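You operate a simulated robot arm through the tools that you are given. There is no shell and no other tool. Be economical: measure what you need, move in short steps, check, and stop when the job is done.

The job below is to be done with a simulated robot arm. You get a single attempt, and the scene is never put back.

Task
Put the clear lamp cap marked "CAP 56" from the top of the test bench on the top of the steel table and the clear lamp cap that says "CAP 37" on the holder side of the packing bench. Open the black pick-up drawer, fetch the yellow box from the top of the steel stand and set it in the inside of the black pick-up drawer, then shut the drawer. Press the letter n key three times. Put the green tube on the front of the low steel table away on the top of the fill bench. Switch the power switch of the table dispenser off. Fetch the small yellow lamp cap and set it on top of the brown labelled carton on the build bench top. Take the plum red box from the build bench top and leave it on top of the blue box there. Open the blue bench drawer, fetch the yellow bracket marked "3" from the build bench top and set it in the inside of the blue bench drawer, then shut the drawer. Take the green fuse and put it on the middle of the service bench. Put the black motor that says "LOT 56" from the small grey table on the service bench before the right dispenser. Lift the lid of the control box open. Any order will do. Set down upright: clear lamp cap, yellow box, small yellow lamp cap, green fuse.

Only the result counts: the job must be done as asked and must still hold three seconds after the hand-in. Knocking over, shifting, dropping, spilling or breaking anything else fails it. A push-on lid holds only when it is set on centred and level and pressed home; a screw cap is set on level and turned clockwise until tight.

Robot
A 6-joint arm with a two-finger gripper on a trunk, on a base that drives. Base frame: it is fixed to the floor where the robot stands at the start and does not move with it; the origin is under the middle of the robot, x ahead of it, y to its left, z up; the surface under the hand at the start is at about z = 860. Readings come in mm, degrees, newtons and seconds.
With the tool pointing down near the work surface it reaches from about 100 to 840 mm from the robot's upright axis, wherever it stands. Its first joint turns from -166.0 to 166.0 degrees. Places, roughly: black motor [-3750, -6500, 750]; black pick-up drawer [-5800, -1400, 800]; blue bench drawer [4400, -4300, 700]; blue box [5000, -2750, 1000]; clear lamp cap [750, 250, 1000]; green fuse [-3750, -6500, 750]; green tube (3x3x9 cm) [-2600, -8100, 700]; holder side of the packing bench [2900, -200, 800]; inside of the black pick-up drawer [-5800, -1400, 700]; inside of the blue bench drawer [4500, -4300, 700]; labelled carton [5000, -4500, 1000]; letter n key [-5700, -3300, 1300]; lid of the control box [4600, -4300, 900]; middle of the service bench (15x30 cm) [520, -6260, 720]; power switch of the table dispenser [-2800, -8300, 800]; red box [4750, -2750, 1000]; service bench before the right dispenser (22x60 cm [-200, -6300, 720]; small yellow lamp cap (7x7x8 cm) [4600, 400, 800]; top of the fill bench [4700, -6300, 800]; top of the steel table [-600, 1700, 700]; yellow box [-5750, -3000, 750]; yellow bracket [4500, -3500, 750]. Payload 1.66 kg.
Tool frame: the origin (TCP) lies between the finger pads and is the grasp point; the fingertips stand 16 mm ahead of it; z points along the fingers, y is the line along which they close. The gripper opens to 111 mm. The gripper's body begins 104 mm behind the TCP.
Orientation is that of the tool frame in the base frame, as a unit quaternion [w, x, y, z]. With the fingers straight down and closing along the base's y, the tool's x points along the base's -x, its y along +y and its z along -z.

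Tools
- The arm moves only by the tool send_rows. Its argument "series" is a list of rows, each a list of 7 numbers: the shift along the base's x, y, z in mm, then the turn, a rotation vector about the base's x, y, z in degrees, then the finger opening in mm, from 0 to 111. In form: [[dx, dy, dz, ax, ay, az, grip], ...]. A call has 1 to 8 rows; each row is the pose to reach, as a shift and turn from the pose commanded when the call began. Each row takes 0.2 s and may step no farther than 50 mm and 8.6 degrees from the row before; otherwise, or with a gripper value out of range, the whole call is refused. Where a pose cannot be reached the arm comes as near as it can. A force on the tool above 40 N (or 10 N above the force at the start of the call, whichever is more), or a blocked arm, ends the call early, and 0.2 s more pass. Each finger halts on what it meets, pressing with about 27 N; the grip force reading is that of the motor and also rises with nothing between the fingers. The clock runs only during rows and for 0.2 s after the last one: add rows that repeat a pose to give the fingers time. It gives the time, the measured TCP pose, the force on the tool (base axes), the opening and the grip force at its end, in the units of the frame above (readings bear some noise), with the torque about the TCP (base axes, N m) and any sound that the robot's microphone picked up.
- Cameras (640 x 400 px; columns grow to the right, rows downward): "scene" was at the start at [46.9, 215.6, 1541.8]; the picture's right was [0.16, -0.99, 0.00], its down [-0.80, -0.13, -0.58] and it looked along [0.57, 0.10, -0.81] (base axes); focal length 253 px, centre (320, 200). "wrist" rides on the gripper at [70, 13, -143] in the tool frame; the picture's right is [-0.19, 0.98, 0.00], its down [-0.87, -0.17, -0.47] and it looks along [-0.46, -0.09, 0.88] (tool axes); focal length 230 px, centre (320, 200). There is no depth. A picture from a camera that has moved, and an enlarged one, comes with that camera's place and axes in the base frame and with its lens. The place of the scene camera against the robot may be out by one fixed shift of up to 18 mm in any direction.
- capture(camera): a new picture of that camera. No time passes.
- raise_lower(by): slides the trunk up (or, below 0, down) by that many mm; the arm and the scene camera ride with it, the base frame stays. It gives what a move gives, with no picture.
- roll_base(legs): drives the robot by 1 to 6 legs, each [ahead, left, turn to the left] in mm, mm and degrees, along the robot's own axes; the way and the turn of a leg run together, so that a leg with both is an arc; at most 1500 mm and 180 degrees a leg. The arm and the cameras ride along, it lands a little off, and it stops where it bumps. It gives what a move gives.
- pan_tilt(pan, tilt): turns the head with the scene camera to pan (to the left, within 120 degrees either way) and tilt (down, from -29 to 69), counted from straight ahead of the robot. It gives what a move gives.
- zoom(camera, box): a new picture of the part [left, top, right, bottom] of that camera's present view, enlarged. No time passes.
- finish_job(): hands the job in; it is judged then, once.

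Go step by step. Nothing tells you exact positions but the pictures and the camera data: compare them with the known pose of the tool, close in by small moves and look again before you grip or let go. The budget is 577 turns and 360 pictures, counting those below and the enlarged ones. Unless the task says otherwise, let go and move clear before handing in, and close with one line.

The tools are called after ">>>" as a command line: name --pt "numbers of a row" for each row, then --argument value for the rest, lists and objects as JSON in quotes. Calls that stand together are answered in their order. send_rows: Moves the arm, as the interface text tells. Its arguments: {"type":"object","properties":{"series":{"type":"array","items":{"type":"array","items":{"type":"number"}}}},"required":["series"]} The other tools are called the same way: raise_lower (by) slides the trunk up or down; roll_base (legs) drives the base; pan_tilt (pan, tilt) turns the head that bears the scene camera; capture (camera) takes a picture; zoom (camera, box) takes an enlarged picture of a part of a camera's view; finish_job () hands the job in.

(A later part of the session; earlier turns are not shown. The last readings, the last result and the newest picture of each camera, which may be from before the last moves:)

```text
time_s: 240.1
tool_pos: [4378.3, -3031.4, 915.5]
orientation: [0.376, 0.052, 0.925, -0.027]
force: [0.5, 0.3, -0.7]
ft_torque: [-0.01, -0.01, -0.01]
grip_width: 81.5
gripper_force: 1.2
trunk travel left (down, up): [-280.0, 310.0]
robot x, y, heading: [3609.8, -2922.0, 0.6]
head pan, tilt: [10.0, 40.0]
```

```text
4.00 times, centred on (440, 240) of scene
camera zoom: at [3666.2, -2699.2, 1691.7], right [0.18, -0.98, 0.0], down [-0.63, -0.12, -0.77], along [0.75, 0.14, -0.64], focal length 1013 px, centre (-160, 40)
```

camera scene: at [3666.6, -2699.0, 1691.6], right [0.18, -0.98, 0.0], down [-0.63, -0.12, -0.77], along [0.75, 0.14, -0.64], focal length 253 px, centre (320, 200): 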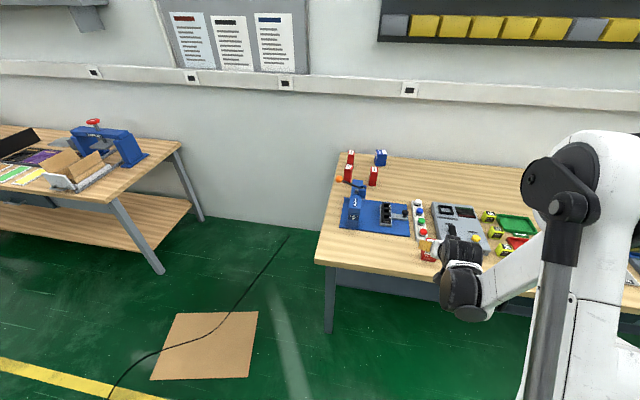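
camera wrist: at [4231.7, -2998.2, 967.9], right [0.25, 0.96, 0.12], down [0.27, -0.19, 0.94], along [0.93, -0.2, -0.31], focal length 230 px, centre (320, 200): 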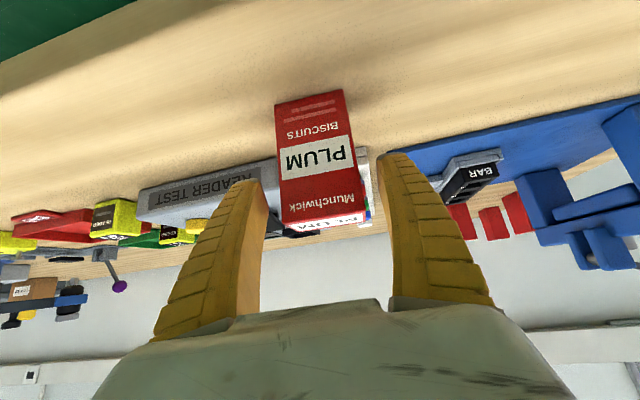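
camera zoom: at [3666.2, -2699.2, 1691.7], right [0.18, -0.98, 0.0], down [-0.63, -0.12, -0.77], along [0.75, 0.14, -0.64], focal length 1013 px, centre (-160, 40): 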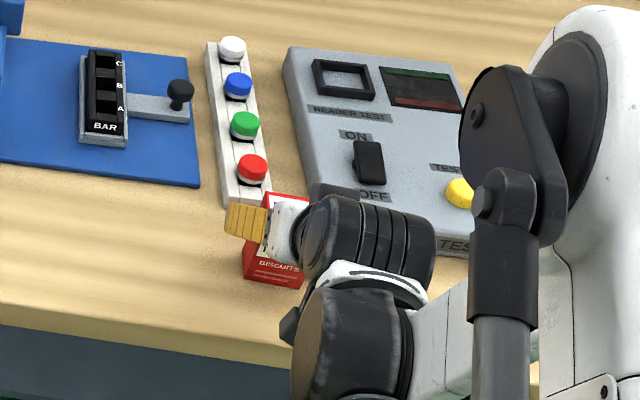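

>>> send_rows --pt "0 0 0 0 0 0 60" --pt "0 0 0 0 0 0 40" --pt "0 0 0 0 0 0 30" --pt "0 0 0 0 0 0 30"

>>> send_rows --pt "0 0 30 0 0 0 30" --pt "0 0 75 0 0 0 30" --pt "0 0 120 0 0 0 30"

>>> capture --camera "wrist"

```text
time_s: 241.1
tool_pos: [4377.8, -3030.1, 915.9]
orientation: [0.377, 0.051, 0.925, -0.027]
force: [0.3, 1.1, 2.2]
ft_torque: [-0.01, -0.02, -0.02]
grip_width: 51.9
gripper_force: 26.4
trunk travel left (down, up): [-280.0, 310.0]
robot x, y, heading: [3611.1, -2920.2, 0.6]
head pan, tilt: [10.0, 40.0]
```

```text
time_s: 241.9
tool_pos: [4373.9, -3030.1, 1041.9]
orientation: [0.376, 0.051, 0.925, -0.027]
force: [-0.5, 0.0, -1.1]
ft_torque: [-0.01, 0.0, 0.01]
grip_width: 51.6
gripper_force: 26.9
trunk travel left (down, up): [-280.0, 310.0]
robot x, y, heading: [3605.7, -2917.0, 0.9]
head pan, tilt: [10.0, 40.0]
```

```text
220 pictures are left
camera wrist: at [4227.2, -2997.4, 1094.9], right [0.25, 0.96, 0.12], down [0.27, -0.19, 0.94], along [0.93, -0.2, -0.31], focal length 230 px, centre (320, 200)
```

wrist: 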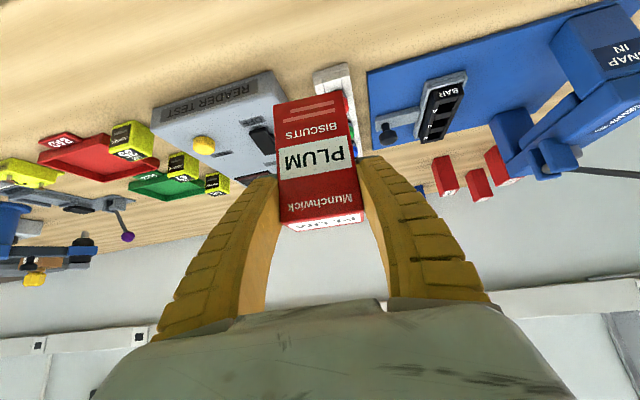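

The box is held upright in a tilted grip. I raise it and roll in toward the blue box.

>>> send_rows --pt "0 0 45 0 0 -2 30" --pt "0 0 90 0 0 -4 30" --pt "0 0 110 0 0 -4 30"

>>> roll_base --legs '[[0, 70, 0], [450, 0, 0]]'

>>> capture --camera "wrist"

>>> pan_tilt --pan 0 --tilt 35

>>> capture --camera "scene"

```text
time_s: 242.7
tool_pos: [4378.7, -3029.9, 1146.8]
orientation: [0.375, 0.085, 0.922, -0.04]
force: [-0.2, 0.4, -1.7]
ft_torque: [0.0, 0.0, 0.0]
grip_width: 51.6
gripper_force: 27.2
trunk travel left (down, up): [-280.0, 310.0]
robot x, y, heading: [3608.8, -2915.6, 0.4]
head pan, tilt: [10.0, 40.0]
```

```text
time_s: 246.1
tool_pos: [4844.3, -2941.3, 1146.3]
orientation: [0.374, 0.078, 0.923, -0.037]
force: [0.2, 0.0, -0.9]
ft_torque: [0.03, -0.02, 0.03]
grip_width: 52.2
gripper_force: 27.1
trunk travel left (down, up): [-280.0, 310.0]
robot x, y, heading: [4073.2, -2841.6, 1.6]
head pan, tilt: [10.0, 40.0]
```

```text
219 pictures are left
camera wrist: at [4700.5, -2901.7, 1199.1], right [0.3, 0.95, 0.12], down [0.26, -0.2, 0.94], along [0.92, -0.25, -0.31], focal length 230 px, centre (320, 200)
```

wrist: 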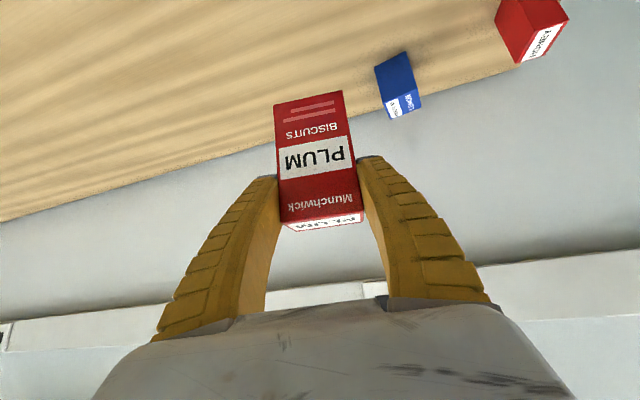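

```text
time_s: 246.8
tool_pos: [4844.5, -2941.4, 1146.1]
orientation: [0.375, 0.077, 0.923, -0.038]
force: [0.2, -0.6, -0.7]
ft_torque: [-0.01, 0.0, 0.02]
grip_width: 51.8
gripper_force: 26.9
trunk travel left (down, up): [-280.0, 310.0]
robot x, y, heading: [4074.4, -2839.0, 1.7]
head pan, tilt: [0.0, 35.0]
```

```text
218 pictures are left
camera scene: at [4131.2, -2635.9, 1699.2], right [0.03, -1.0, 0.0], down [-0.57, -0.01, -0.82], along [0.82, 0.02, -0.57], focal length 253 px, centre (320, 200)
```

scene: 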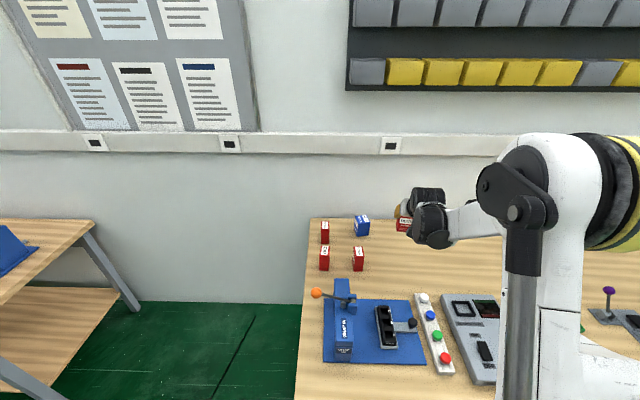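

>>> zoom --camera "wrist" --box '[350, 30, 450, 130]'

>>> zoom --camera "scene" --box '[300, 200, 400, 280]'

```text
4.00 times, centred on (400, 80) of wrist
camera zoom: at [4699.9, -2901.7, 1199.4], right [0.3, 0.95, 0.12], down [0.26, -0.2, 0.94], along [0.92, -0.25, -0.31], focal length 920 px, centre (0, 680)
```

zoom: 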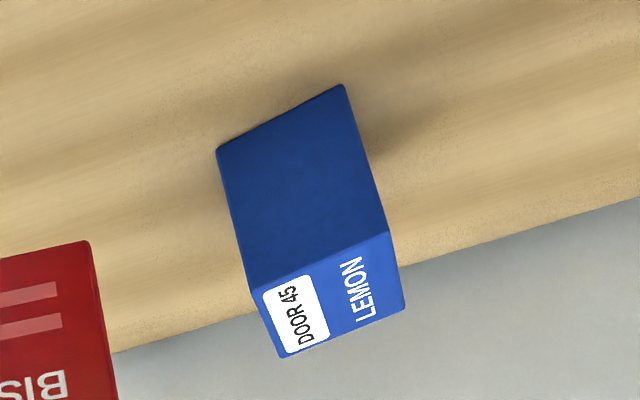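

```text
5.00 times, centred on (350, 240) of scene
camera zoom: at [4131.2, -2635.9, 1699.2], right [0.03, -1.0, 0.0], down [-0.57, -0.01, -0.82], along [0.82, 0.02, -0.57], focal length 1266 px, centre (170, 0)
```

zoom: 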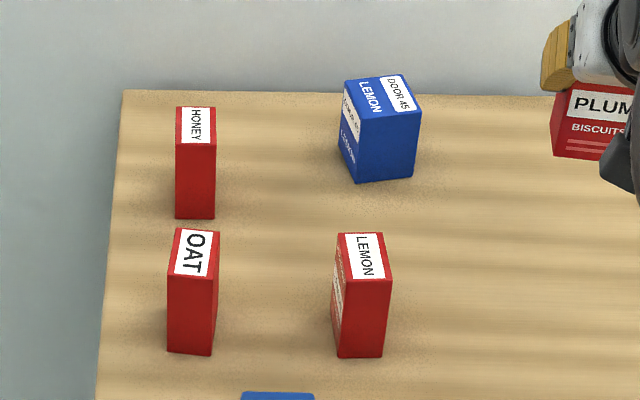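

Blue box top centre is about [5080, -2829, 929]. I move the plum box above it, then lower.

>>> send_rows --pt "39 19 0 0 0 2.7 30" --pt "78 38 0 0 0 5.4 30" --pt "117 57 0 0 0 8 30" --pt "156 76 0 0 0 10.7 30" --pt "195 95 0 0 0 13.4 30" --pt "234 112 0 0 0 16 30"

>>> raise_lower --by -110

>>> capture --camera "wrist"

>>> zoom --camera "scene" --box '[280, 120, 440, 260]'

```text
time_s: 248.2
tool_pos: [5078.5, -2828.8, 1145.5]
orientation: [0.377, -0.053, 0.925, 0.016]
force: [-0.1, -0.3, -1.4]
ft_torque: [-0.03, 0.01, -0.02]
grip_width: 51.6
gripper_force: 27.3
trunk travel left (down, up): [-280.0, 310.0]
robot x, y, heading: [4069.8, -2837.9, 1.5]
head pan, tilt: [0.0, 35.0]
```

```text
time_s: 249.7
tool_pos: [5077.4, -2827.8, 1036.4]
orientation: [0.377, -0.051, 0.925, 0.015]
force: [0.0, 0.0, -1.8]
ft_torque: [-0.02, 0.03, 0.03]
grip_width: 51.8
gripper_force: 26.9
trunk travel left (down, up): [-170.0, 420.0]
robot x, y, heading: [4073.6, -2839.9, 1.6]
head pan, tilt: [0.0, 35.0]
```

```text
215 pictures are left
camera wrist: at [4927.4, -2829.8, 1088.1], right [0.03, 0.99, 0.12], down [0.31, -0.12, 0.94], along [0.95, 0.01, -0.31], focal length 230 px, centre (320, 200)
```

wrist: 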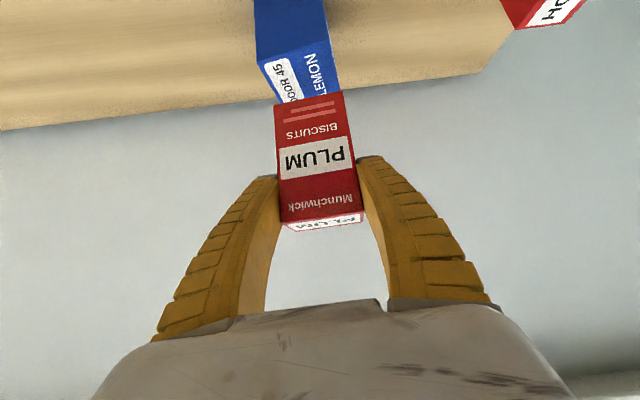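

```text
2.86 times, centred on (360, 190) of scene
camera zoom: at [4131.0, -2636.0, 1589.4], right [0.03, -1.0, 0.0], down [-0.57, -0.01, -0.82], along [0.82, 0.02, -0.57], focal length 724 px, centre (206, 229)
```

zoom: 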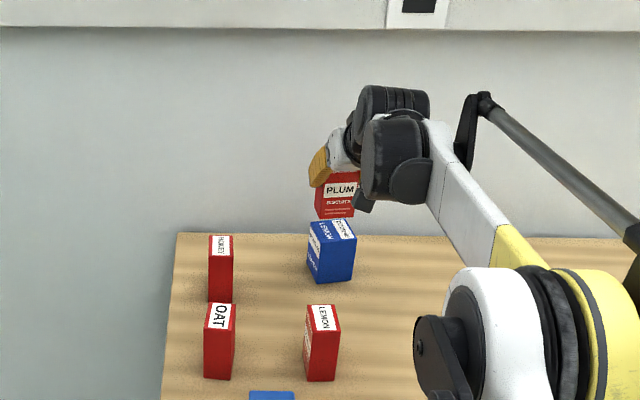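

>>> send_rows --pt "3 -1 -15 0 0 0 30" --pt "4 -1 -30 0 0 0 30"

>>> capture --camera "wrist"

>>> zoom --camera "scene" --box '[330, 160, 400, 220]'

```text
time_s: 250.3
tool_pos: [5080.7, -2830.5, 1005.6]
orientation: [0.377, -0.052, 0.925, 0.015]
force: [-0.5, -0.6, -0.8]
ft_torque: [0.02, 0.03, 0.0]
grip_width: 52.0
gripper_force: 26.8
trunk travel left (down, up): [-170.0, 420.0]
robot x, y, heading: [4072.3, -2839.1, 1.4]
head pan, tilt: [0.0, 35.0]
```

```text
213 pictures are left
camera wrist: at [4931.1, -2831.1, 1057.7], right [0.03, 0.99, 0.12], down [0.31, -0.12, 0.94], along [0.95, 0.01, -0.31], focal length 230 px, centre (320, 200)
```

wrist: 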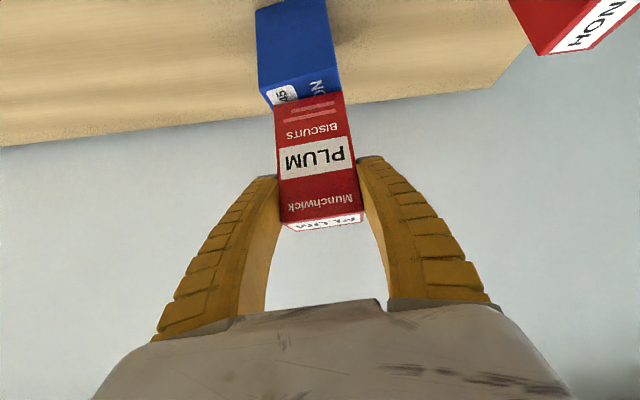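

```text
6.67 times, centred on (365, 190) of scene
camera zoom: at [4131.5, -2635.9, 1589.2], right [0.03, -1.0, 0.0], down [-0.57, -0.01, -0.82], along [0.82, 0.02, -0.57], focal length 1688 px, centre (20, 267)
```

zoom: 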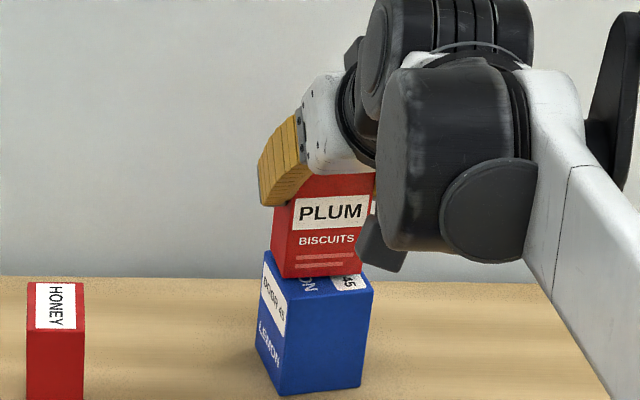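

>>> send_rows --pt "0 0 -4 0 0 0 30" --pt "0 0 -8 0 0 0 30" --pt "0 0 -11 0 0 0 30"

>>> send_rows --pt "0 0 -2 0 0 0 30" --pt "0 0 -4 0 0 0 30" --pt "0 0 -6 0 0 0 30"

>>> zoom --camera "scene" --box '[330, 160, 400, 220]'

```text
time_s: 251.1
tool_pos: [5077.7, -2829.4, 1000.0]
orientation: [0.378, -0.052, 0.924, 0.015]
force: [5.6, 0.9, 26.7]
ft_torque: [-0.03, -0.22, 0.05]
grip_width: 53.7
gripper_force: 26.6
trunk travel left (down, up): [-170.0, 420.0]
robot x, y, heading: [4072.8, -2840.7, 1.5]
head pan, tilt: [0.0, 35.0]
```

```text
time_s: 251.9
tool_pos: [5079.0, -2828.3, 992.7]
orientation: [0.377, -0.053, 0.925, 0.015]
force: [1.6, 2.6, 25.9]
ft_torque: [0.03, -0.1, 0.02]
grip_width: 53.8
gripper_force: 27.0
trunk travel left (down, up): [-170.0, 420.0]
robot x, y, heading: [4076.5, -2836.6, 1.5]
head pan, tilt: [0.0, 35.0]
```

```text
6.67 times, centred on (365, 190) of scene
camera zoom: at [4127.4, -2635.7, 1589.4], right [0.03, -1.0, 0.0], down [-0.57, -0.01, -0.82], along [0.82, 0.02, -0.57], focal length 1688 px, centre (20, 267)
```

zoom: 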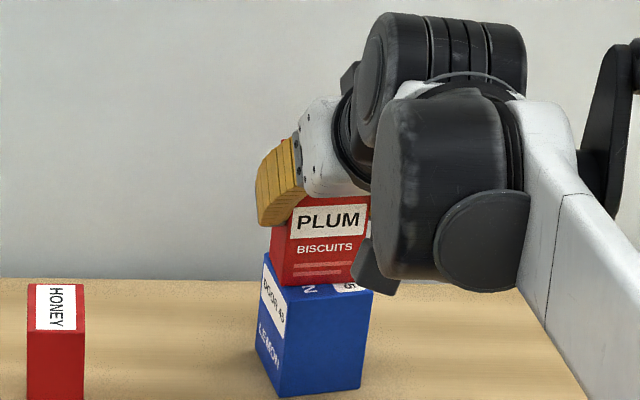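

>>> send_rows --pt "0 0 2 0 0 0 40" --pt "0 0 3 0 0 0 58" --pt "0 0 3 0 0 0 78" --pt "0 0 3 0 0 0 82" --pt "-15 -1 18 0 0 0 82" --pt "-40 -3 45 0 0 0 82" --pt "-70 -6 78 0 0 0 82" --pt "-105 -9 110 0 0 0 82"

>>> zoom --camera "scene" --box '[320, 150, 410, 230]'

>>> capture --camera "wrist"

```text
time_s: 253.7
tool_pos: [4975.5, -2836.1, 1102.0]
orientation: [0.376, -0.052, 0.925, 0.015]
force: [-0.7, -0.7, 0.9]
ft_torque: [-0.02, 0.01, 0.02]
grip_width: 83.1
gripper_force: 1.3
trunk travel left (down, up): [-170.0, 420.0]
robot x, y, heading: [4067.9, -2840.4, 1.4]
head pan, tilt: [0.0, 35.0]
```

```text
5.00 times, centred on (365, 190) of scene
camera zoom: at [4129.8, -2635.9, 1589.4], right [0.03, -1.0, 0.0], down [-0.57, -0.01, -0.82], along [0.82, 0.02, -0.57], focal length 1266 px, centre (95, 250)
```

zoom: 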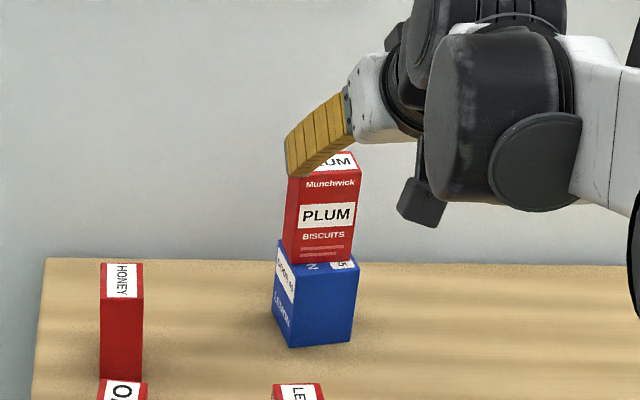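

```text
209 pictures are left
camera wrist: at [4824.9, -2838.1, 1153.5], right [0.03, 0.99, 0.12], down [0.3, -0.12, 0.94], along [0.95, 0.01, -0.31], focal length 230 px, centre (320, 200)
```

wrist: 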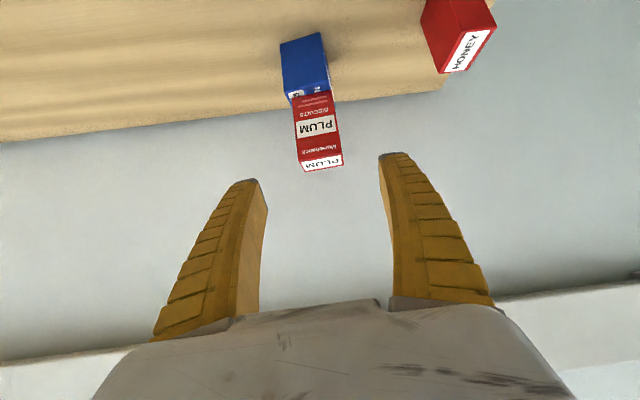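

The plum box stands on the blue box. I back away and straighten the tool, then head to CAP 56 on the test bench.

>>> raise_lower --by 100

>>> roll_base --legs '[[-560, 0, 0]]'

>>> send_rows --pt "-40 0 0 0 7.5 0 82" --pt "-80 0 0 0 15 0 82" --pt "-120 0 0 0 22.5 0 82" --pt "-160 0 0 0 30 0 82" --pt "-200 0 0 0 37.5 0 82" --pt "-240 0 0 0 45 0 82" --pt "-280 0 0 0 45 0 82" --pt "-320 0 0 0 45 0 82"

```text
time_s: 255.0
tool_pos: [4976.4, -2836.7, 1200.1]
orientation: [0.377, -0.053, 0.925, 0.015]
force: [0.2, -0.6, 0.0]
ft_torque: [-0.01, -0.03, 0.01]
grip_width: 83.2
gripper_force: 0.8
trunk travel left (down, up): [-270.0, 320.0]
robot x, y, heading: [4073.4, -2842.6, 1.7]
head pan, tilt: [0.0, 35.0]
```

```text
time_s: 258.3
tool_pos: [4393.9, -2857.0, 1200.7]
orientation: [0.377, -0.049, 0.925, 0.014]
force: [0.3, -0.1, -0.1]
ft_torque: [0.0, -0.02, 0.03]
grip_width: 83.7
gripper_force: 0.7
trunk travel left (down, up): [-270.0, 320.0]
robot x, y, heading: [3489.1, -2853.1, 1.1]
head pan, tilt: [0.0, 35.0]
```

```text
time_s: 260.1
tool_pos: [4073.4, -2860.2, 1199.7]
orientation: [-0.006, -0.04, 0.999, 0.031]
force: [-0.4, 0.3, 0.1]
ft_torque: [-0.01, -0.01, 0.01]
grip_width: 83.4
gripper_force: 1.2
trunk travel left (down, up): [-270.0, 320.0]
robot x, y, heading: [3490.7, -2853.2, 1.2]
head pan, tilt: [0.0, 35.0]
```

>>> send_rows --pt "-40 0 0 -1.2 -0.3 -1.2 90" --pt "-80 0 0 -2.4 -0.6 -2.4 100" --pt "-120 0 0 -3.5 -0.8 -3.4 111" --pt "-150 10 0 -3.5 -0.8 -3.4 111"

>>> roll_base --legs '[[0, 1200, -1.2], [-1500, 0, 0], [-570, 0, 0]]'

>>> roll_base --legs '[[0, 650, 0], [-650, 0, 0], [0, 0, 90]]'

>>> pan_tilt --pan 0 --tilt 45

>>> capture --camera "scene"

```text
time_s: 261.1
tool_pos: [3923.5, -2848.6, 1200.7]
orientation: [0.001, -0.009, 1.0, 0.0]
force: [1.3, -0.1, 0.6]
ft_torque: [-0.01, -0.01, 0.01]
grip_width: 110.9
gripper_force: 0.1
trunk travel left (down, up): [-270.0, 320.0]
robot x, y, heading: [3492.3, -2851.0, 0.7]
head pan, tilt: [0.0, 35.0]
```

```text
time_s: 276.8
tool_pos: [1868.9, -1724.2, 1202.2]
orientation: [0.001, -0.016, 1.0, 0.0]
force: [-0.3, 0.0, -0.5]
ft_torque: [-0.01, -0.02, -0.01]
grip_width: 110.9
gripper_force: 0.1
trunk travel left (down, up): [-270.0, 320.0]
robot x, y, heading: [1437.6, -1731.0, 1.7]
head pan, tilt: [0.0, 35.0]
```

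```text
time_s: 287.5
tool_pos: [729.6, -684.2, 1202.0]
orientation: [-0.001, 0.729, -0.684, -0.001]
force: [-0.1, 0.2, 1.2]
ft_torque: [0.0, -0.05, 0.0]
grip_width: 111.2
gripper_force: 0.1
trunk travel left (down, up): [-270.0, 320.0]
robot x, y, heading: [751.6, -1116.0, 93.4]
head pan, tilt: [0.0, 35.0]
```

```text
time_s: 288.2
tool_pos: [730.1, -684.1, 1200.6]
orientation: [0.0, 0.729, -0.684, -0.002]
force: [0.3, -0.7, 0.6]
ft_torque: [0.02, -0.04, -0.03]
grip_width: 111.0
gripper_force: 0.2
trunk travel left (down, up): [-270.0, 320.0]
robot x, y, heading: [749.1, -1115.9, 93.3]
head pan, tilt: [0.0, 45.0]
```

```text
208 pictures are left
camera scene: at [554.4, -1054.5, 1674.5], right [1.0, 0.06, 0.0], down [0.04, -0.71, -0.71], along [-0.04, 0.71, -0.71], focal length 253 px, centre (320, 200)
```

scene: 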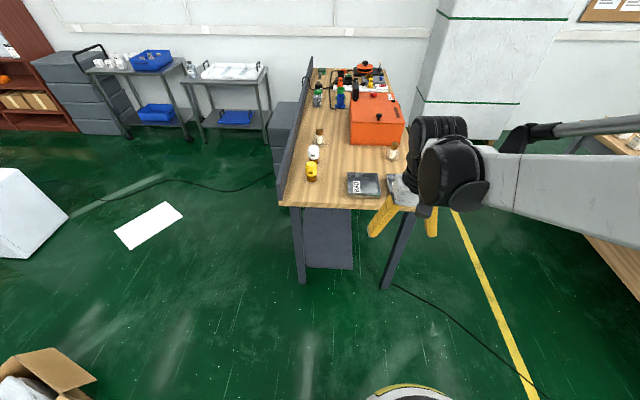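

>>> roll_base --legs '[[470, -60, -3.3]]'

>>> capture --camera "wrist"

>>> capture --camera "scene"

```text
time_s: 291.1
tool_pos: [803.6, -207.5, 1201.5]
orientation: [0.001, -0.706, 0.708, 0.0]
force: [0.1, -0.1, 0.2]
ft_torque: [-0.04, 0.0, 0.02]
grip_width: 110.9
gripper_force: 0.1
trunk travel left (down, up): [-270.0, 320.0]
robot x, y, heading: [799.6, -641.4, 89.8]
head pan, tilt: [0.0, 45.0]
```

```text
207 pictures are left
camera wrist: at [790.8, -276.2, 1342.5], right [-0.98, 0.19, 0.0], down [0.17, 0.86, 0.47], along [0.09, 0.46, -0.88], focal length 230 px, centre (320, 200)
```

wrist: 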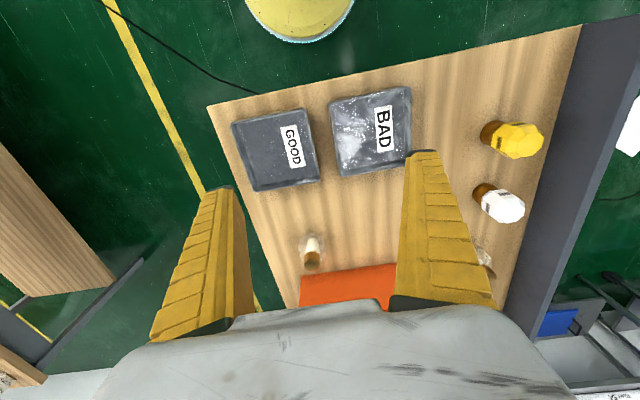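

```text
206 pictures are left
camera scene: at [604.2, -565.5, 1674.4], right [1.0, 0.0, 0.0], down [0.0, -0.71, -0.71], along [0.0, 0.71, -0.71], focal length 253 px, centre (320, 200)
```

scene: 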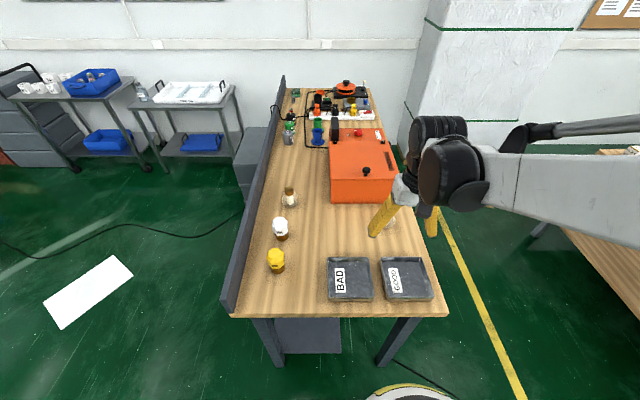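

CAP 56's candidate is seen at about [876, 72]. I move over it.

>>> send_rows --pt "12 42 0 0 0 0 80" --pt "24 84 0 0 0 0 80" --pt "36 126 0 0 0 0 80" --pt "48 168 0 0 0 0 80" --pt "60 210 0 0 0 0 80" --pt "70 245 -30 0 0 0 80" --pt "72 270 -70 0 0 0 80" --pt "72 275 -118 0 0 0 80"

>>> capture --camera "wrist"

>>> zoom --camera "scene" --box '[320, 120, 460, 260]'

```text
time_s: 292.9
tool_pos: [875.2, 65.1, 1079.9]
orientation: [0.0, 0.708, -0.707, -0.002]
force: [0.3, 0.1, 0.3]
ft_torque: [0.0, 0.02, 0.02]
grip_width: 81.2
gripper_force: 1.0
trunk travel left (down, up): [-270.0, 320.0]
robot x, y, heading: [800.0, -636.9, 89.6]
head pan, tilt: [0.0, 45.0]
```

```text
205 pictures are left
camera wrist: at [862.7, -3.2, 1221.9], right [-0.98, 0.19, 0.0], down [0.17, 0.86, 0.47], along [0.09, 0.46, -0.88], focal length 230 px, centre (320, 200)
```

wrist: 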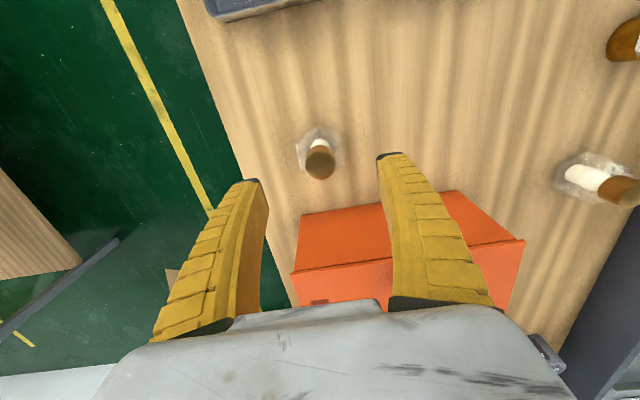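

```text
2.86 times, centred on (390, 190) of scene
camera zoom: at [604.3, -565.6, 1674.4], right [1.0, 0.0, 0.0], down [0.0, -0.71, -0.71], along [0.0, 0.71, -0.71], focal length 724 px, centre (120, 229)
```

zoom: 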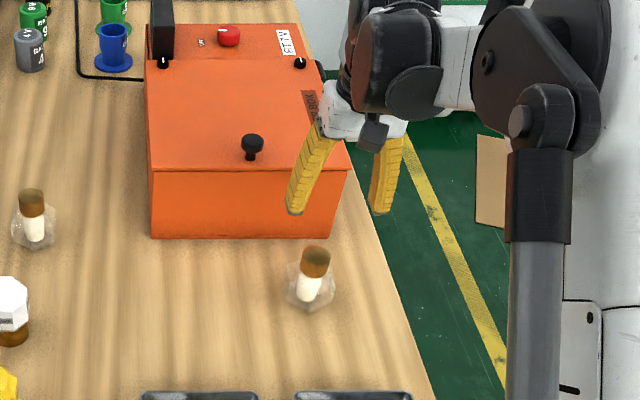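

>>> send_rows --pt "5 20 -30 0 0 0 80" --pt "5 22 -72 0 0 0 80"

>>> capture --camera "wrist"

```text
time_s: 293.5
tool_pos: [879.5, 88.5, 1010.2]
orientation: [-0.001, 0.707, -0.707, -0.001]
force: [0.1, 0.1, -0.4]
ft_torque: [0.0, 0.0, 0.0]
grip_width: 81.6
gripper_force: 0.8
trunk travel left (down, up): [-270.0, 320.0]
robot x, y, heading: [799.8, -647.6, 89.9]
head pan, tilt: [0.0, 45.0]
```

```text
203 pictures are left
camera wrist: at [866.2, 20.1, 1150.4], right [-0.98, 0.19, 0.0], down [0.17, 0.86, 0.47], along [0.09, 0.46, -0.88], focal length 230 px, centre (320, 200)
```

wrist: 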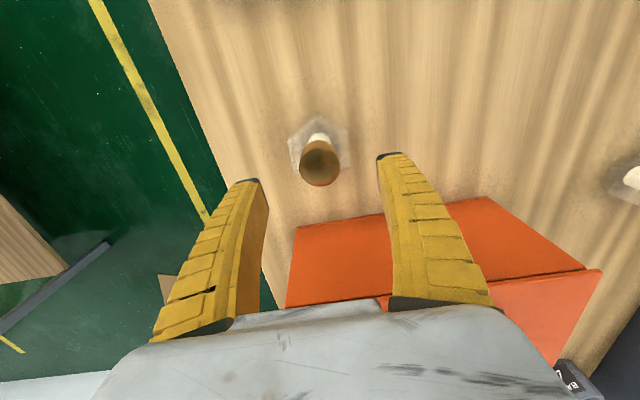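

>>> send_rows --pt "0 0 -35 0 0 0 80" --pt "0 0 -66 0 0 0 80" --pt "0 0 -66 0 0 0 50" --pt "0 0 -66 0 0 0 34" --pt "0 0 -66 0 0 0 20"

>>> send_rows --pt "0 0 30 0 0 0 15" --pt "0 0 75 0 0 0 15" --pt "0 0 120 0 0 0 15"

>>> capture --camera "wrist"

```text
time_s: 294.7
tool_pos: [879.6, 87.7, 945.8]
orientation: [0.001, -0.707, 0.707, 0.0]
force: [-0.5, 2.1, 4.7]
ft_torque: [0.42, -0.1, 0.03]
grip_width: 33.0
gripper_force: 27.6
trunk travel left (down, up): [-270.0, 320.0]
robot x, y, heading: [798.8, -639.5, 89.4]
head pan, tilt: [0.0, 45.0]
```

```text
time_s: 295.5
tool_pos: [880.3, 88.3, 1065.0]
orientation: [-0.001, 0.707, -0.707, -0.001]
force: [0.5, -0.4, -1.9]
ft_torque: [0.02, -0.01, -0.02]
grip_width: 30.3
gripper_force: 27.1
trunk travel left (down, up): [-270.0, 320.0]
robot x, y, heading: [799.3, -642.2, 89.6]
head pan, tilt: [0.0, 45.0]
```

```text
202 pictures are left
camera wrist: at [867.1, 18.9, 1206.8], right [-0.98, 0.19, 0.0], down [0.17, 0.86, 0.47], along [0.09, 0.46, -0.88], focal length 230 px, centre (320, 200)
```

wrist: 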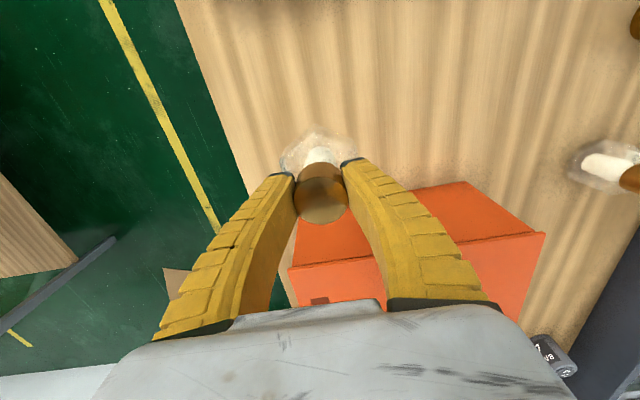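

The cap is in hand. I retract and drive to the steel table with the white tray at about [-600, 1600].

>>> send_rows --pt "-10 -45 20 0 0 0 15" --pt "-20 -90 40 0 0 0 15" --pt "-30 -135 60 0 0 0 15" --pt "-40 -180 80 0 0 0 15" --pt "-50 -225 90 0 0 0 15" --pt "-60 -270 90 0 0 0 15" --pt "-70 -300 90 0 0 0 15"

>>> roll_base --legs '[[-180, 0, 0], [0, 1180, 0], [1450, 0, 0]]'

>>> pan_tilt --pan 15 --tilt 40

>>> capture --camera "scene"

```text
refused: row 1 steps farther than a row can; nothing moved
```

```text
time_s: 302.3
tool_pos: [-294.9, -98.3, 1064.2]
orientation: [-0.001, 0.714, -0.7, -0.001]
force: [0.5, -0.5, -1.0]
ft_torque: [-0.02, 0.04, -0.03]
grip_width: 30.2
gripper_force: 27.4
trunk travel left (down, up): [-270.0, 320.0]
robot x, y, heading: [-358.2, -828.6, 90.9]
head pan, tilt: [0.0, 45.0]
stopped in leg 2: the robot was blocked; the commanded pose is now the measured one
```

```text
time_s: 303.0
tool_pos: [-294.2, -97.5, 1063.9]
orientation: [-0.001, 0.714, -0.701, 0.0]
force: [0.0, -0.3, -1.2]
ft_torque: [0.03, -0.01, 0.0]
grip_width: 30.1
gripper_force: 27.4
trunk travel left (down, up): [-270.0, 320.0]
robot x, y, heading: [-358.7, -835.9, 91.5]
head pan, tilt: [15.0, 40.0]
```

```text
201 pictures are left
camera scene: at [-579.1, -758.2, 1681.7], right [0.96, 0.27, 0.0], down [0.18, -0.62, -0.77], along [-0.21, 0.74, -0.64], focal length 253 px, centre (320, 200)
```

scene: 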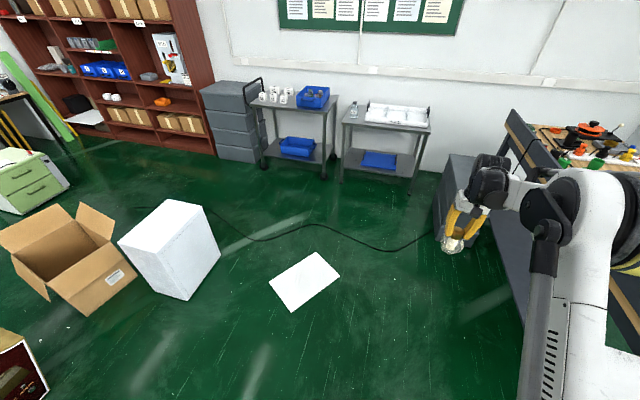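

The drive was blocked on the left at x≈-358 (and the arm retraction had been refused). I look at what is beside the robot.

>>> pan_tilt --pan 90 --tilt 60

>>> capture --camera "scene"

>>> pan_tilt --pan 40 --tilt 65

>>> capture --camera "scene"

```text
time_s: 304.5
tool_pos: [-294.7, -97.7, 1065.1]
orientation: [-0.001, 0.714, -0.7, -0.002]
force: [-0.2, -0.2, -1.4]
ft_torque: [0.01, -0.02, -0.03]
grip_width: 30.0
gripper_force: 27.5
trunk travel left (down, up): [-270.0, 320.0]
robot x, y, heading: [-360.4, -830.6, 91.0]
head pan, tilt: [90.0, 60.0]
```

```text
200 pictures are left
camera scene: at [-622.4, -841.0, 1655.0], right [-0.02, 1.0, 0.0], down [0.87, 0.01, -0.5], along [-0.5, -0.01, -0.87], focal length 253 px, centre (320, 200)
```

scene: 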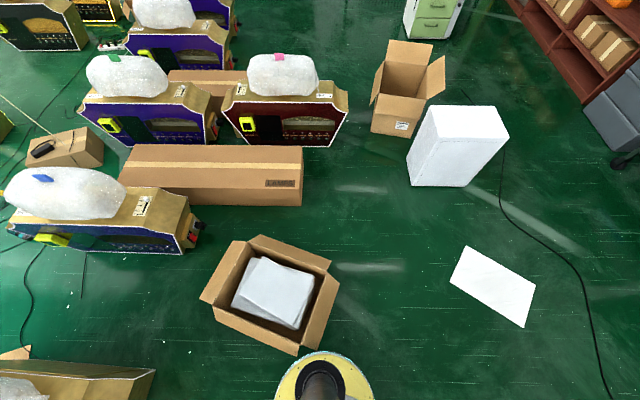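

```text
time_s: 305.7
tool_pos: [-294.0, -96.8, 1063.7]
orientation: [-0.002, 0.714, -0.7, -0.001]
force: [-0.6, -0.4, -2.0]
ft_torque: [-0.03, 0.0, 0.02]
grip_width: 30.1
gripper_force: 26.8
trunk travel left (down, up): [-270.0, 320.0]
robot x, y, heading: [-362.8, -831.9, 91.1]
head pan, tilt: [40.0, 65.0]
```

```text
199 pictures are left
camera scene: at [-595.6, -794.1, 1649.4], right [0.75, 0.66, 0.0], down [0.59, -0.68, -0.42], along [-0.28, 0.32, -0.91], focal length 253 px, centre (320, 200)
```

scene: 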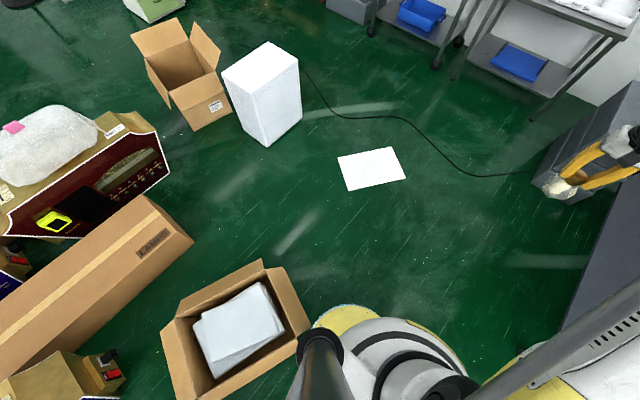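

I bumped the open carton beside me and stopped; I retract the arm in legal steps, edge away to the right and go on.

>>> send_rows --pt "0 -44 15 0 0 0 15" --pt "0 -88 30 0 0 0 15" --pt "0 -132 45 0 0 0 15" --pt "0 -176 60 0 0 0 15" --pt "0 -220 75 0 0 0 15" --pt "0 -264 90 0 0 0 15" --pt "0 -300 90 0 0 0 15"

>>> roll_base --legs '[[0, -40, 0], [1450, 0, 0]]'

>>> pan_tilt --pan 15 --tilt 40

>>> capture --camera "scene"

```text
time_s: 307.3
tool_pos: [-297.4, -399.0, 1157.4]
orientation: [0.001, 0.714, -0.7, 0.0]
force: [0.3, 0.1, -0.7]
ft_torque: [-0.02, -0.01, -0.01]
grip_width: 30.1
gripper_force: 27.1
trunk travel left (down, up): [-270.0, 320.0]
robot x, y, heading: [-361.2, -832.8, 91.1]
head pan, tilt: [40.0, 65.0]
```

```text
time_s: 315.2
tool_pos: [-310.4, 1110.8, 1156.9]
orientation: [-0.001, 0.721, -0.692, -0.001]
force: [0.8, 0.4, -1.2]
ft_torque: [-0.03, 0.01, -0.02]
grip_width: 29.7
gripper_force: 27.6
trunk travel left (down, up): [-270.0, 320.0]
robot x, y, heading: [-361.3, 676.1, 92.1]
head pan, tilt: [40.0, 65.0]
```

```text
time_s: 316.1
tool_pos: [-309.4, 1109.4, 1157.3]
orientation: [-0.001, 0.722, -0.692, 0.0]
force: [-0.1, -0.4, -0.9]
ft_torque: [0.01, 0.02, -0.01]
grip_width: 29.8
gripper_force: 26.9
trunk travel left (down, up): [-270.0, 320.0]
robot x, y, heading: [-365.3, 678.2, 92.0]
head pan, tilt: [15.0, 40.0]
```

```text
198 pictures are left
camera scene: at [-583.2, 743.5, 1681.6], right [0.95, 0.3, 0.0], down [0.19, -0.61, -0.77], along [-0.23, 0.73, -0.64], focal length 253 px, centre (320, 200)
```

scene: 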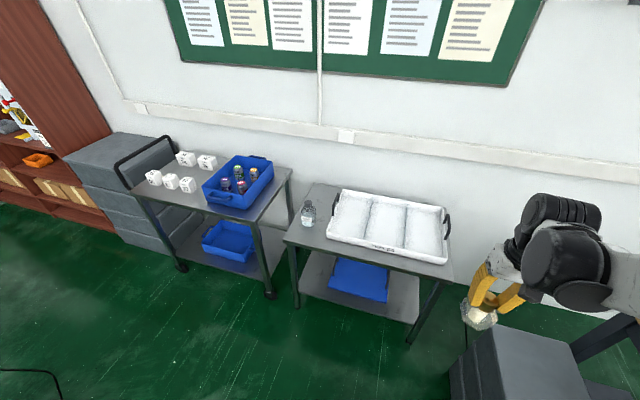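

>>> zoom --camera "scene" --box '[270, 170, 470, 310]'

```text
2.86 times, centred on (370, 240) of scene
camera zoom: at [-583.2, 743.5, 1681.6], right [0.95, 0.3, 0.0], down [0.19, -0.61, -0.77], along [-0.23, 0.73, -0.64], focal length 724 px, centre (177, 86)
```

zoom: 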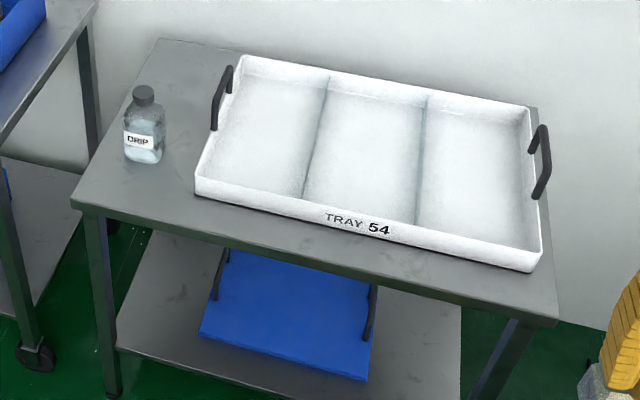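

I choose the free spot behind the bottle, left of the tray, about [-928, 1785]. I drive nearer.

>>> roll_base --legs '[[60, 430, -2], [360, 0, 0]]'

>>> pan_tilt --pan 0 --tilt 45

>>> capture --camera "scene"

>>> capture --camera "wrist"

```text
time_s: 320.6
tool_pos: [-724.4, 1522.3, 1156.5]
orientation: [-0.001, 0.712, -0.702, 0.0]
force: [0.6, 0.6, -1.7]
ft_torque: [-0.02, 0.02, -0.03]
grip_width: 29.5
gripper_force: 26.6
trunk travel left (down, up): [-270.0, 320.0]
robot x, y, heading: [-787.9, 1088.0, 90.5]
head pan, tilt: [15.0, 40.0]
```

```text
time_s: 321.4
tool_pos: [-723.9, 1521.8, 1157.2]
orientation: [-0.001, 0.712, -0.702, 0.0]
force: [0.4, 0.1, -1.3]
ft_torque: [0.0, 0.04, 0.01]
grip_width: 29.9
gripper_force: 27.1
trunk travel left (down, up): [-270.0, 320.0]
robot x, y, heading: [-787.8, 1088.9, 90.8]
head pan, tilt: [0.0, 45.0]
```

```text
196 pictures are left
camera scene: at [-985.2, 1162.0, 1674.4], right [1.0, 0.01, 0.0], down [0.01, -0.71, -0.71], along [-0.01, 0.71, -0.71], focal length 253 px, centre (320, 200)
```

scene: 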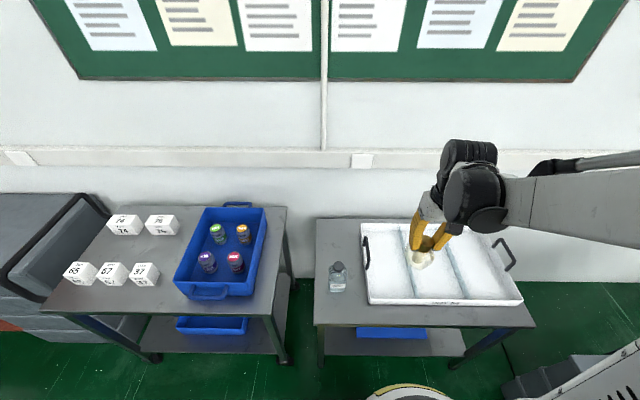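

```text
195 pictures are left
camera wrist: at [-735.7, 1452.5, 1298.3], right [-0.98, 0.17, 0.0], down [0.15, 0.87, 0.47], along [0.08, 0.47, -0.88], focal length 230 px, centre (320, 200)
```

wrist: 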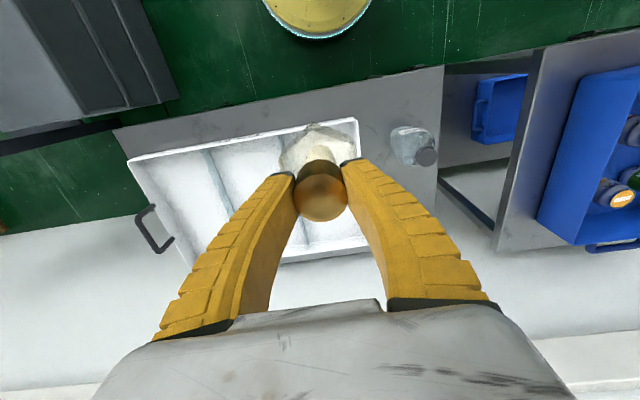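

>>> send_rows --pt "-24 36 0 0 0 0 15" --pt "-48 72 0 0 0 0 15" --pt "-72 108 0 0 0 0 15" --pt "-96 144 0 0 0 0 15" --pt "-120 180 0 0 0 0 15" --pt "-144 216 0 0 0 0 15" --pt "-168 252 0 0 0 0 15" --pt "-194 288 0 0 0 0 15"

>>> raise_lower --by -160

>>> capture --camera "wrist"

>>> zoom --camera "scene" --box '[260, 100, 420, 260]'

```text
time_s: 323.2
tool_pos: [-916.5, 1813.2, 1156.7]
orientation: [0.0, 0.712, -0.702, 0.0]
force: [0.7, -0.1, -1.4]
ft_torque: [-0.01, -0.03, 0.03]
grip_width: 29.5
gripper_force: 27.4
trunk travel left (down, up): [-270.0, 320.0]
robot x, y, heading: [-790.0, 1092.6, 91.0]
head pan, tilt: [0.0, 45.0]
```

```text
time_s: 325.1
tool_pos: [-915.2, 1812.7, 998.3]
orientation: [-0.001, 0.713, -0.701, -0.001]
force: [0.3, 0.4, -1.4]
ft_torque: [-0.01, -0.01, 0.0]
grip_width: 29.9
gripper_force: 26.8
trunk travel left (down, up): [-110.0, 480.0]
robot x, y, heading: [-791.3, 1088.8, 90.7]
head pan, tilt: [0.0, 45.0]
```

```text
194 pictures are left
camera wrist: at [-927.2, 1742.4, 1138.5], right [-0.98, 0.17, 0.0], down [0.15, 0.87, 0.47], along [0.08, 0.47, -0.88], focal length 230 px, centre (320, 200)
```

wrist: 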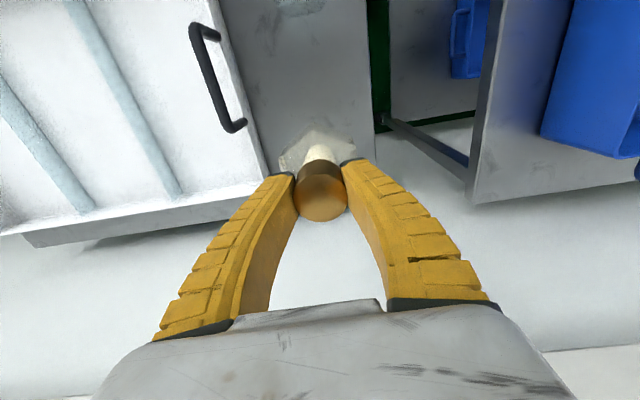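

```text
2.50 times, centred on (340, 180) of scene
camera zoom: at [-985.1, 1161.9, 1514.6], right [1.0, 0.01, 0.0], down [0.01, -0.71, -0.71], along [-0.01, 0.71, -0.71], focal length 633 px, centre (270, 250)
```

zoom: 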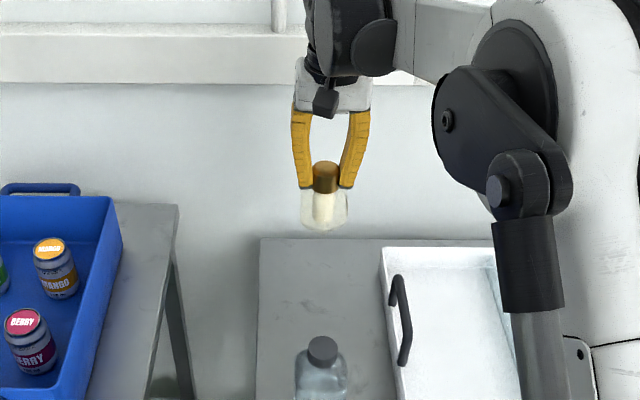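

>>> send_rows --pt "0 -5 -40 0 0 0 15" --pt "0 -5 -80 0 0 0 15" --pt "0 -5 -115 0 0 0 15"

>>> capture --camera "wrist"

>>> zoom --camera "scene" --box '[260, 140, 420, 300]'

```text
time_s: 325.9
tool_pos: [-913.6, 1810.1, 880.7]
orientation: [-0.001, 0.713, -0.702, -0.001]
force: [0.8, 0.9, -0.9]
ft_torque: [-0.02, 0.01, -0.01]
grip_width: 29.5
gripper_force: 27.5
trunk travel left (down, up): [-110.0, 480.0]
robot x, y, heading: [-789.6, 1087.0, 90.6]
head pan, tilt: [0.0, 45.0]
```

```text
192 pictures are left
camera wrist: at [-926.1, 1739.6, 1021.4], right [-0.98, 0.17, 0.0], down [0.15, 0.87, 0.47], along [0.08, 0.47, -0.88], focal length 230 px, centre (320, 200)
```

wrist: 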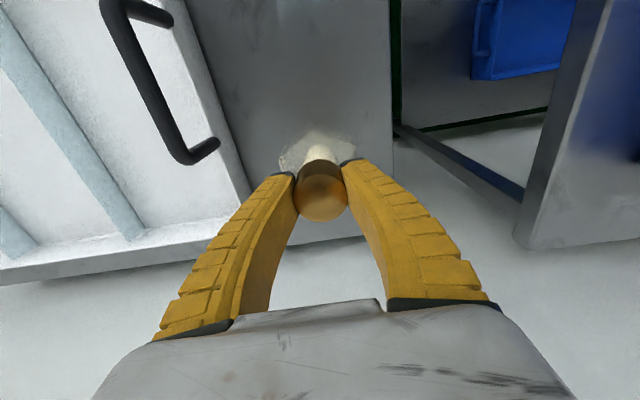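

```text
2.50 times, centred on (340, 220) of scene
camera zoom: at [-985.1, 1162.3, 1514.4], right [1.0, 0.01, 0.0], down [0.01, -0.71, -0.71], along [-0.01, 0.71, -0.71], focal length 633 px, centre (270, 150)
```

zoom: 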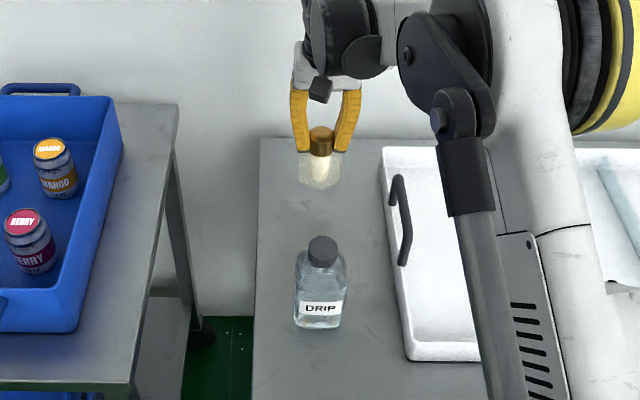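

>>> send_rows --pt "0 0 -10 0 0 0 15" --pt "0 0 -20 0 0 0 15" --pt "0 0 -28 0 0 0 15" --pt "0 0 -36 0 0 0 15" --pt "0 0 -44 0 0 0 15"

>>> zoom --camera "scene" --box '[260, 140, 420, 300]'

```text
time_s: 327.1
tool_pos: [-916.4, 1807.4, 836.3]
orientation: [-0.001, 0.713, -0.701, -0.001]
force: [0.0, 0.5, -1.2]
ft_torque: [0.03, -0.01, 0.0]
grip_width: 29.3
gripper_force: 26.6
trunk travel left (down, up): [-110.0, 480.0]
robot x, y, heading: [-785.8, 1088.8, 90.9]
head pan, tilt: [0.0, 45.0]
```

```text
2.50 times, centred on (340, 220) of scene
camera zoom: at [-985.1, 1162.1, 1514.4], right [1.0, 0.01, 0.0], down [0.01, -0.71, -0.71], along [-0.01, 0.71, -0.71], focal length 633 px, centre (270, 150)
```

zoom: 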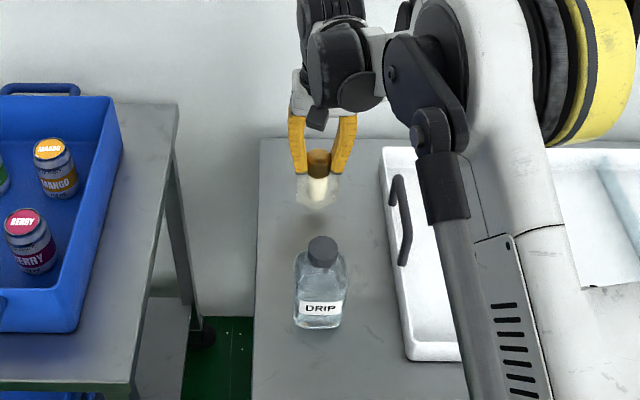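

>>> send_rows --pt "0 0 -6 0 0 0 15" --pt "0 0 -12 0 0 0 15" --pt "0 0 -18 0 0 0 15" --pt "0 0 -24 0 0 0 15" --pt "0 0 -30 0 0 0 15" --pt "0 0 -36 0 0 0 15"

>>> zoom --camera "scene" --box '[260, 140, 420, 300]'

```text
time_s: 328.4
tool_pos: [-915.0, 1806.4, 801.9]
orientation: [-0.002, 0.713, -0.702, -0.002]
force: [1.3, 0.2, 21.7]
ft_torque: [0.0, -0.02, -0.01]
grip_width: 35.9
gripper_force: 27.1
trunk travel left (down, up): [-110.0, 480.0]
robot x, y, heading: [-788.5, 1087.6, 90.7]
head pan, tilt: [0.0, 45.0]
```

```text
2.50 times, centred on (340, 220) of scene
camera zoom: at [-984.7, 1159.8, 1514.9], right [1.0, 0.01, 0.0], down [0.01, -0.71, -0.71], along [-0.01, 0.71, -0.71], focal length 633 px, centre (270, 150)
```

zoom: 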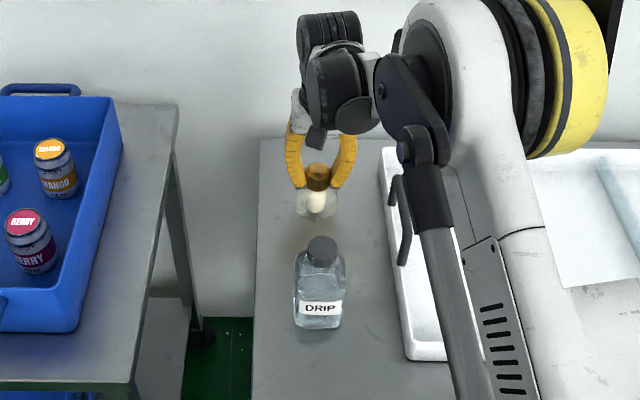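

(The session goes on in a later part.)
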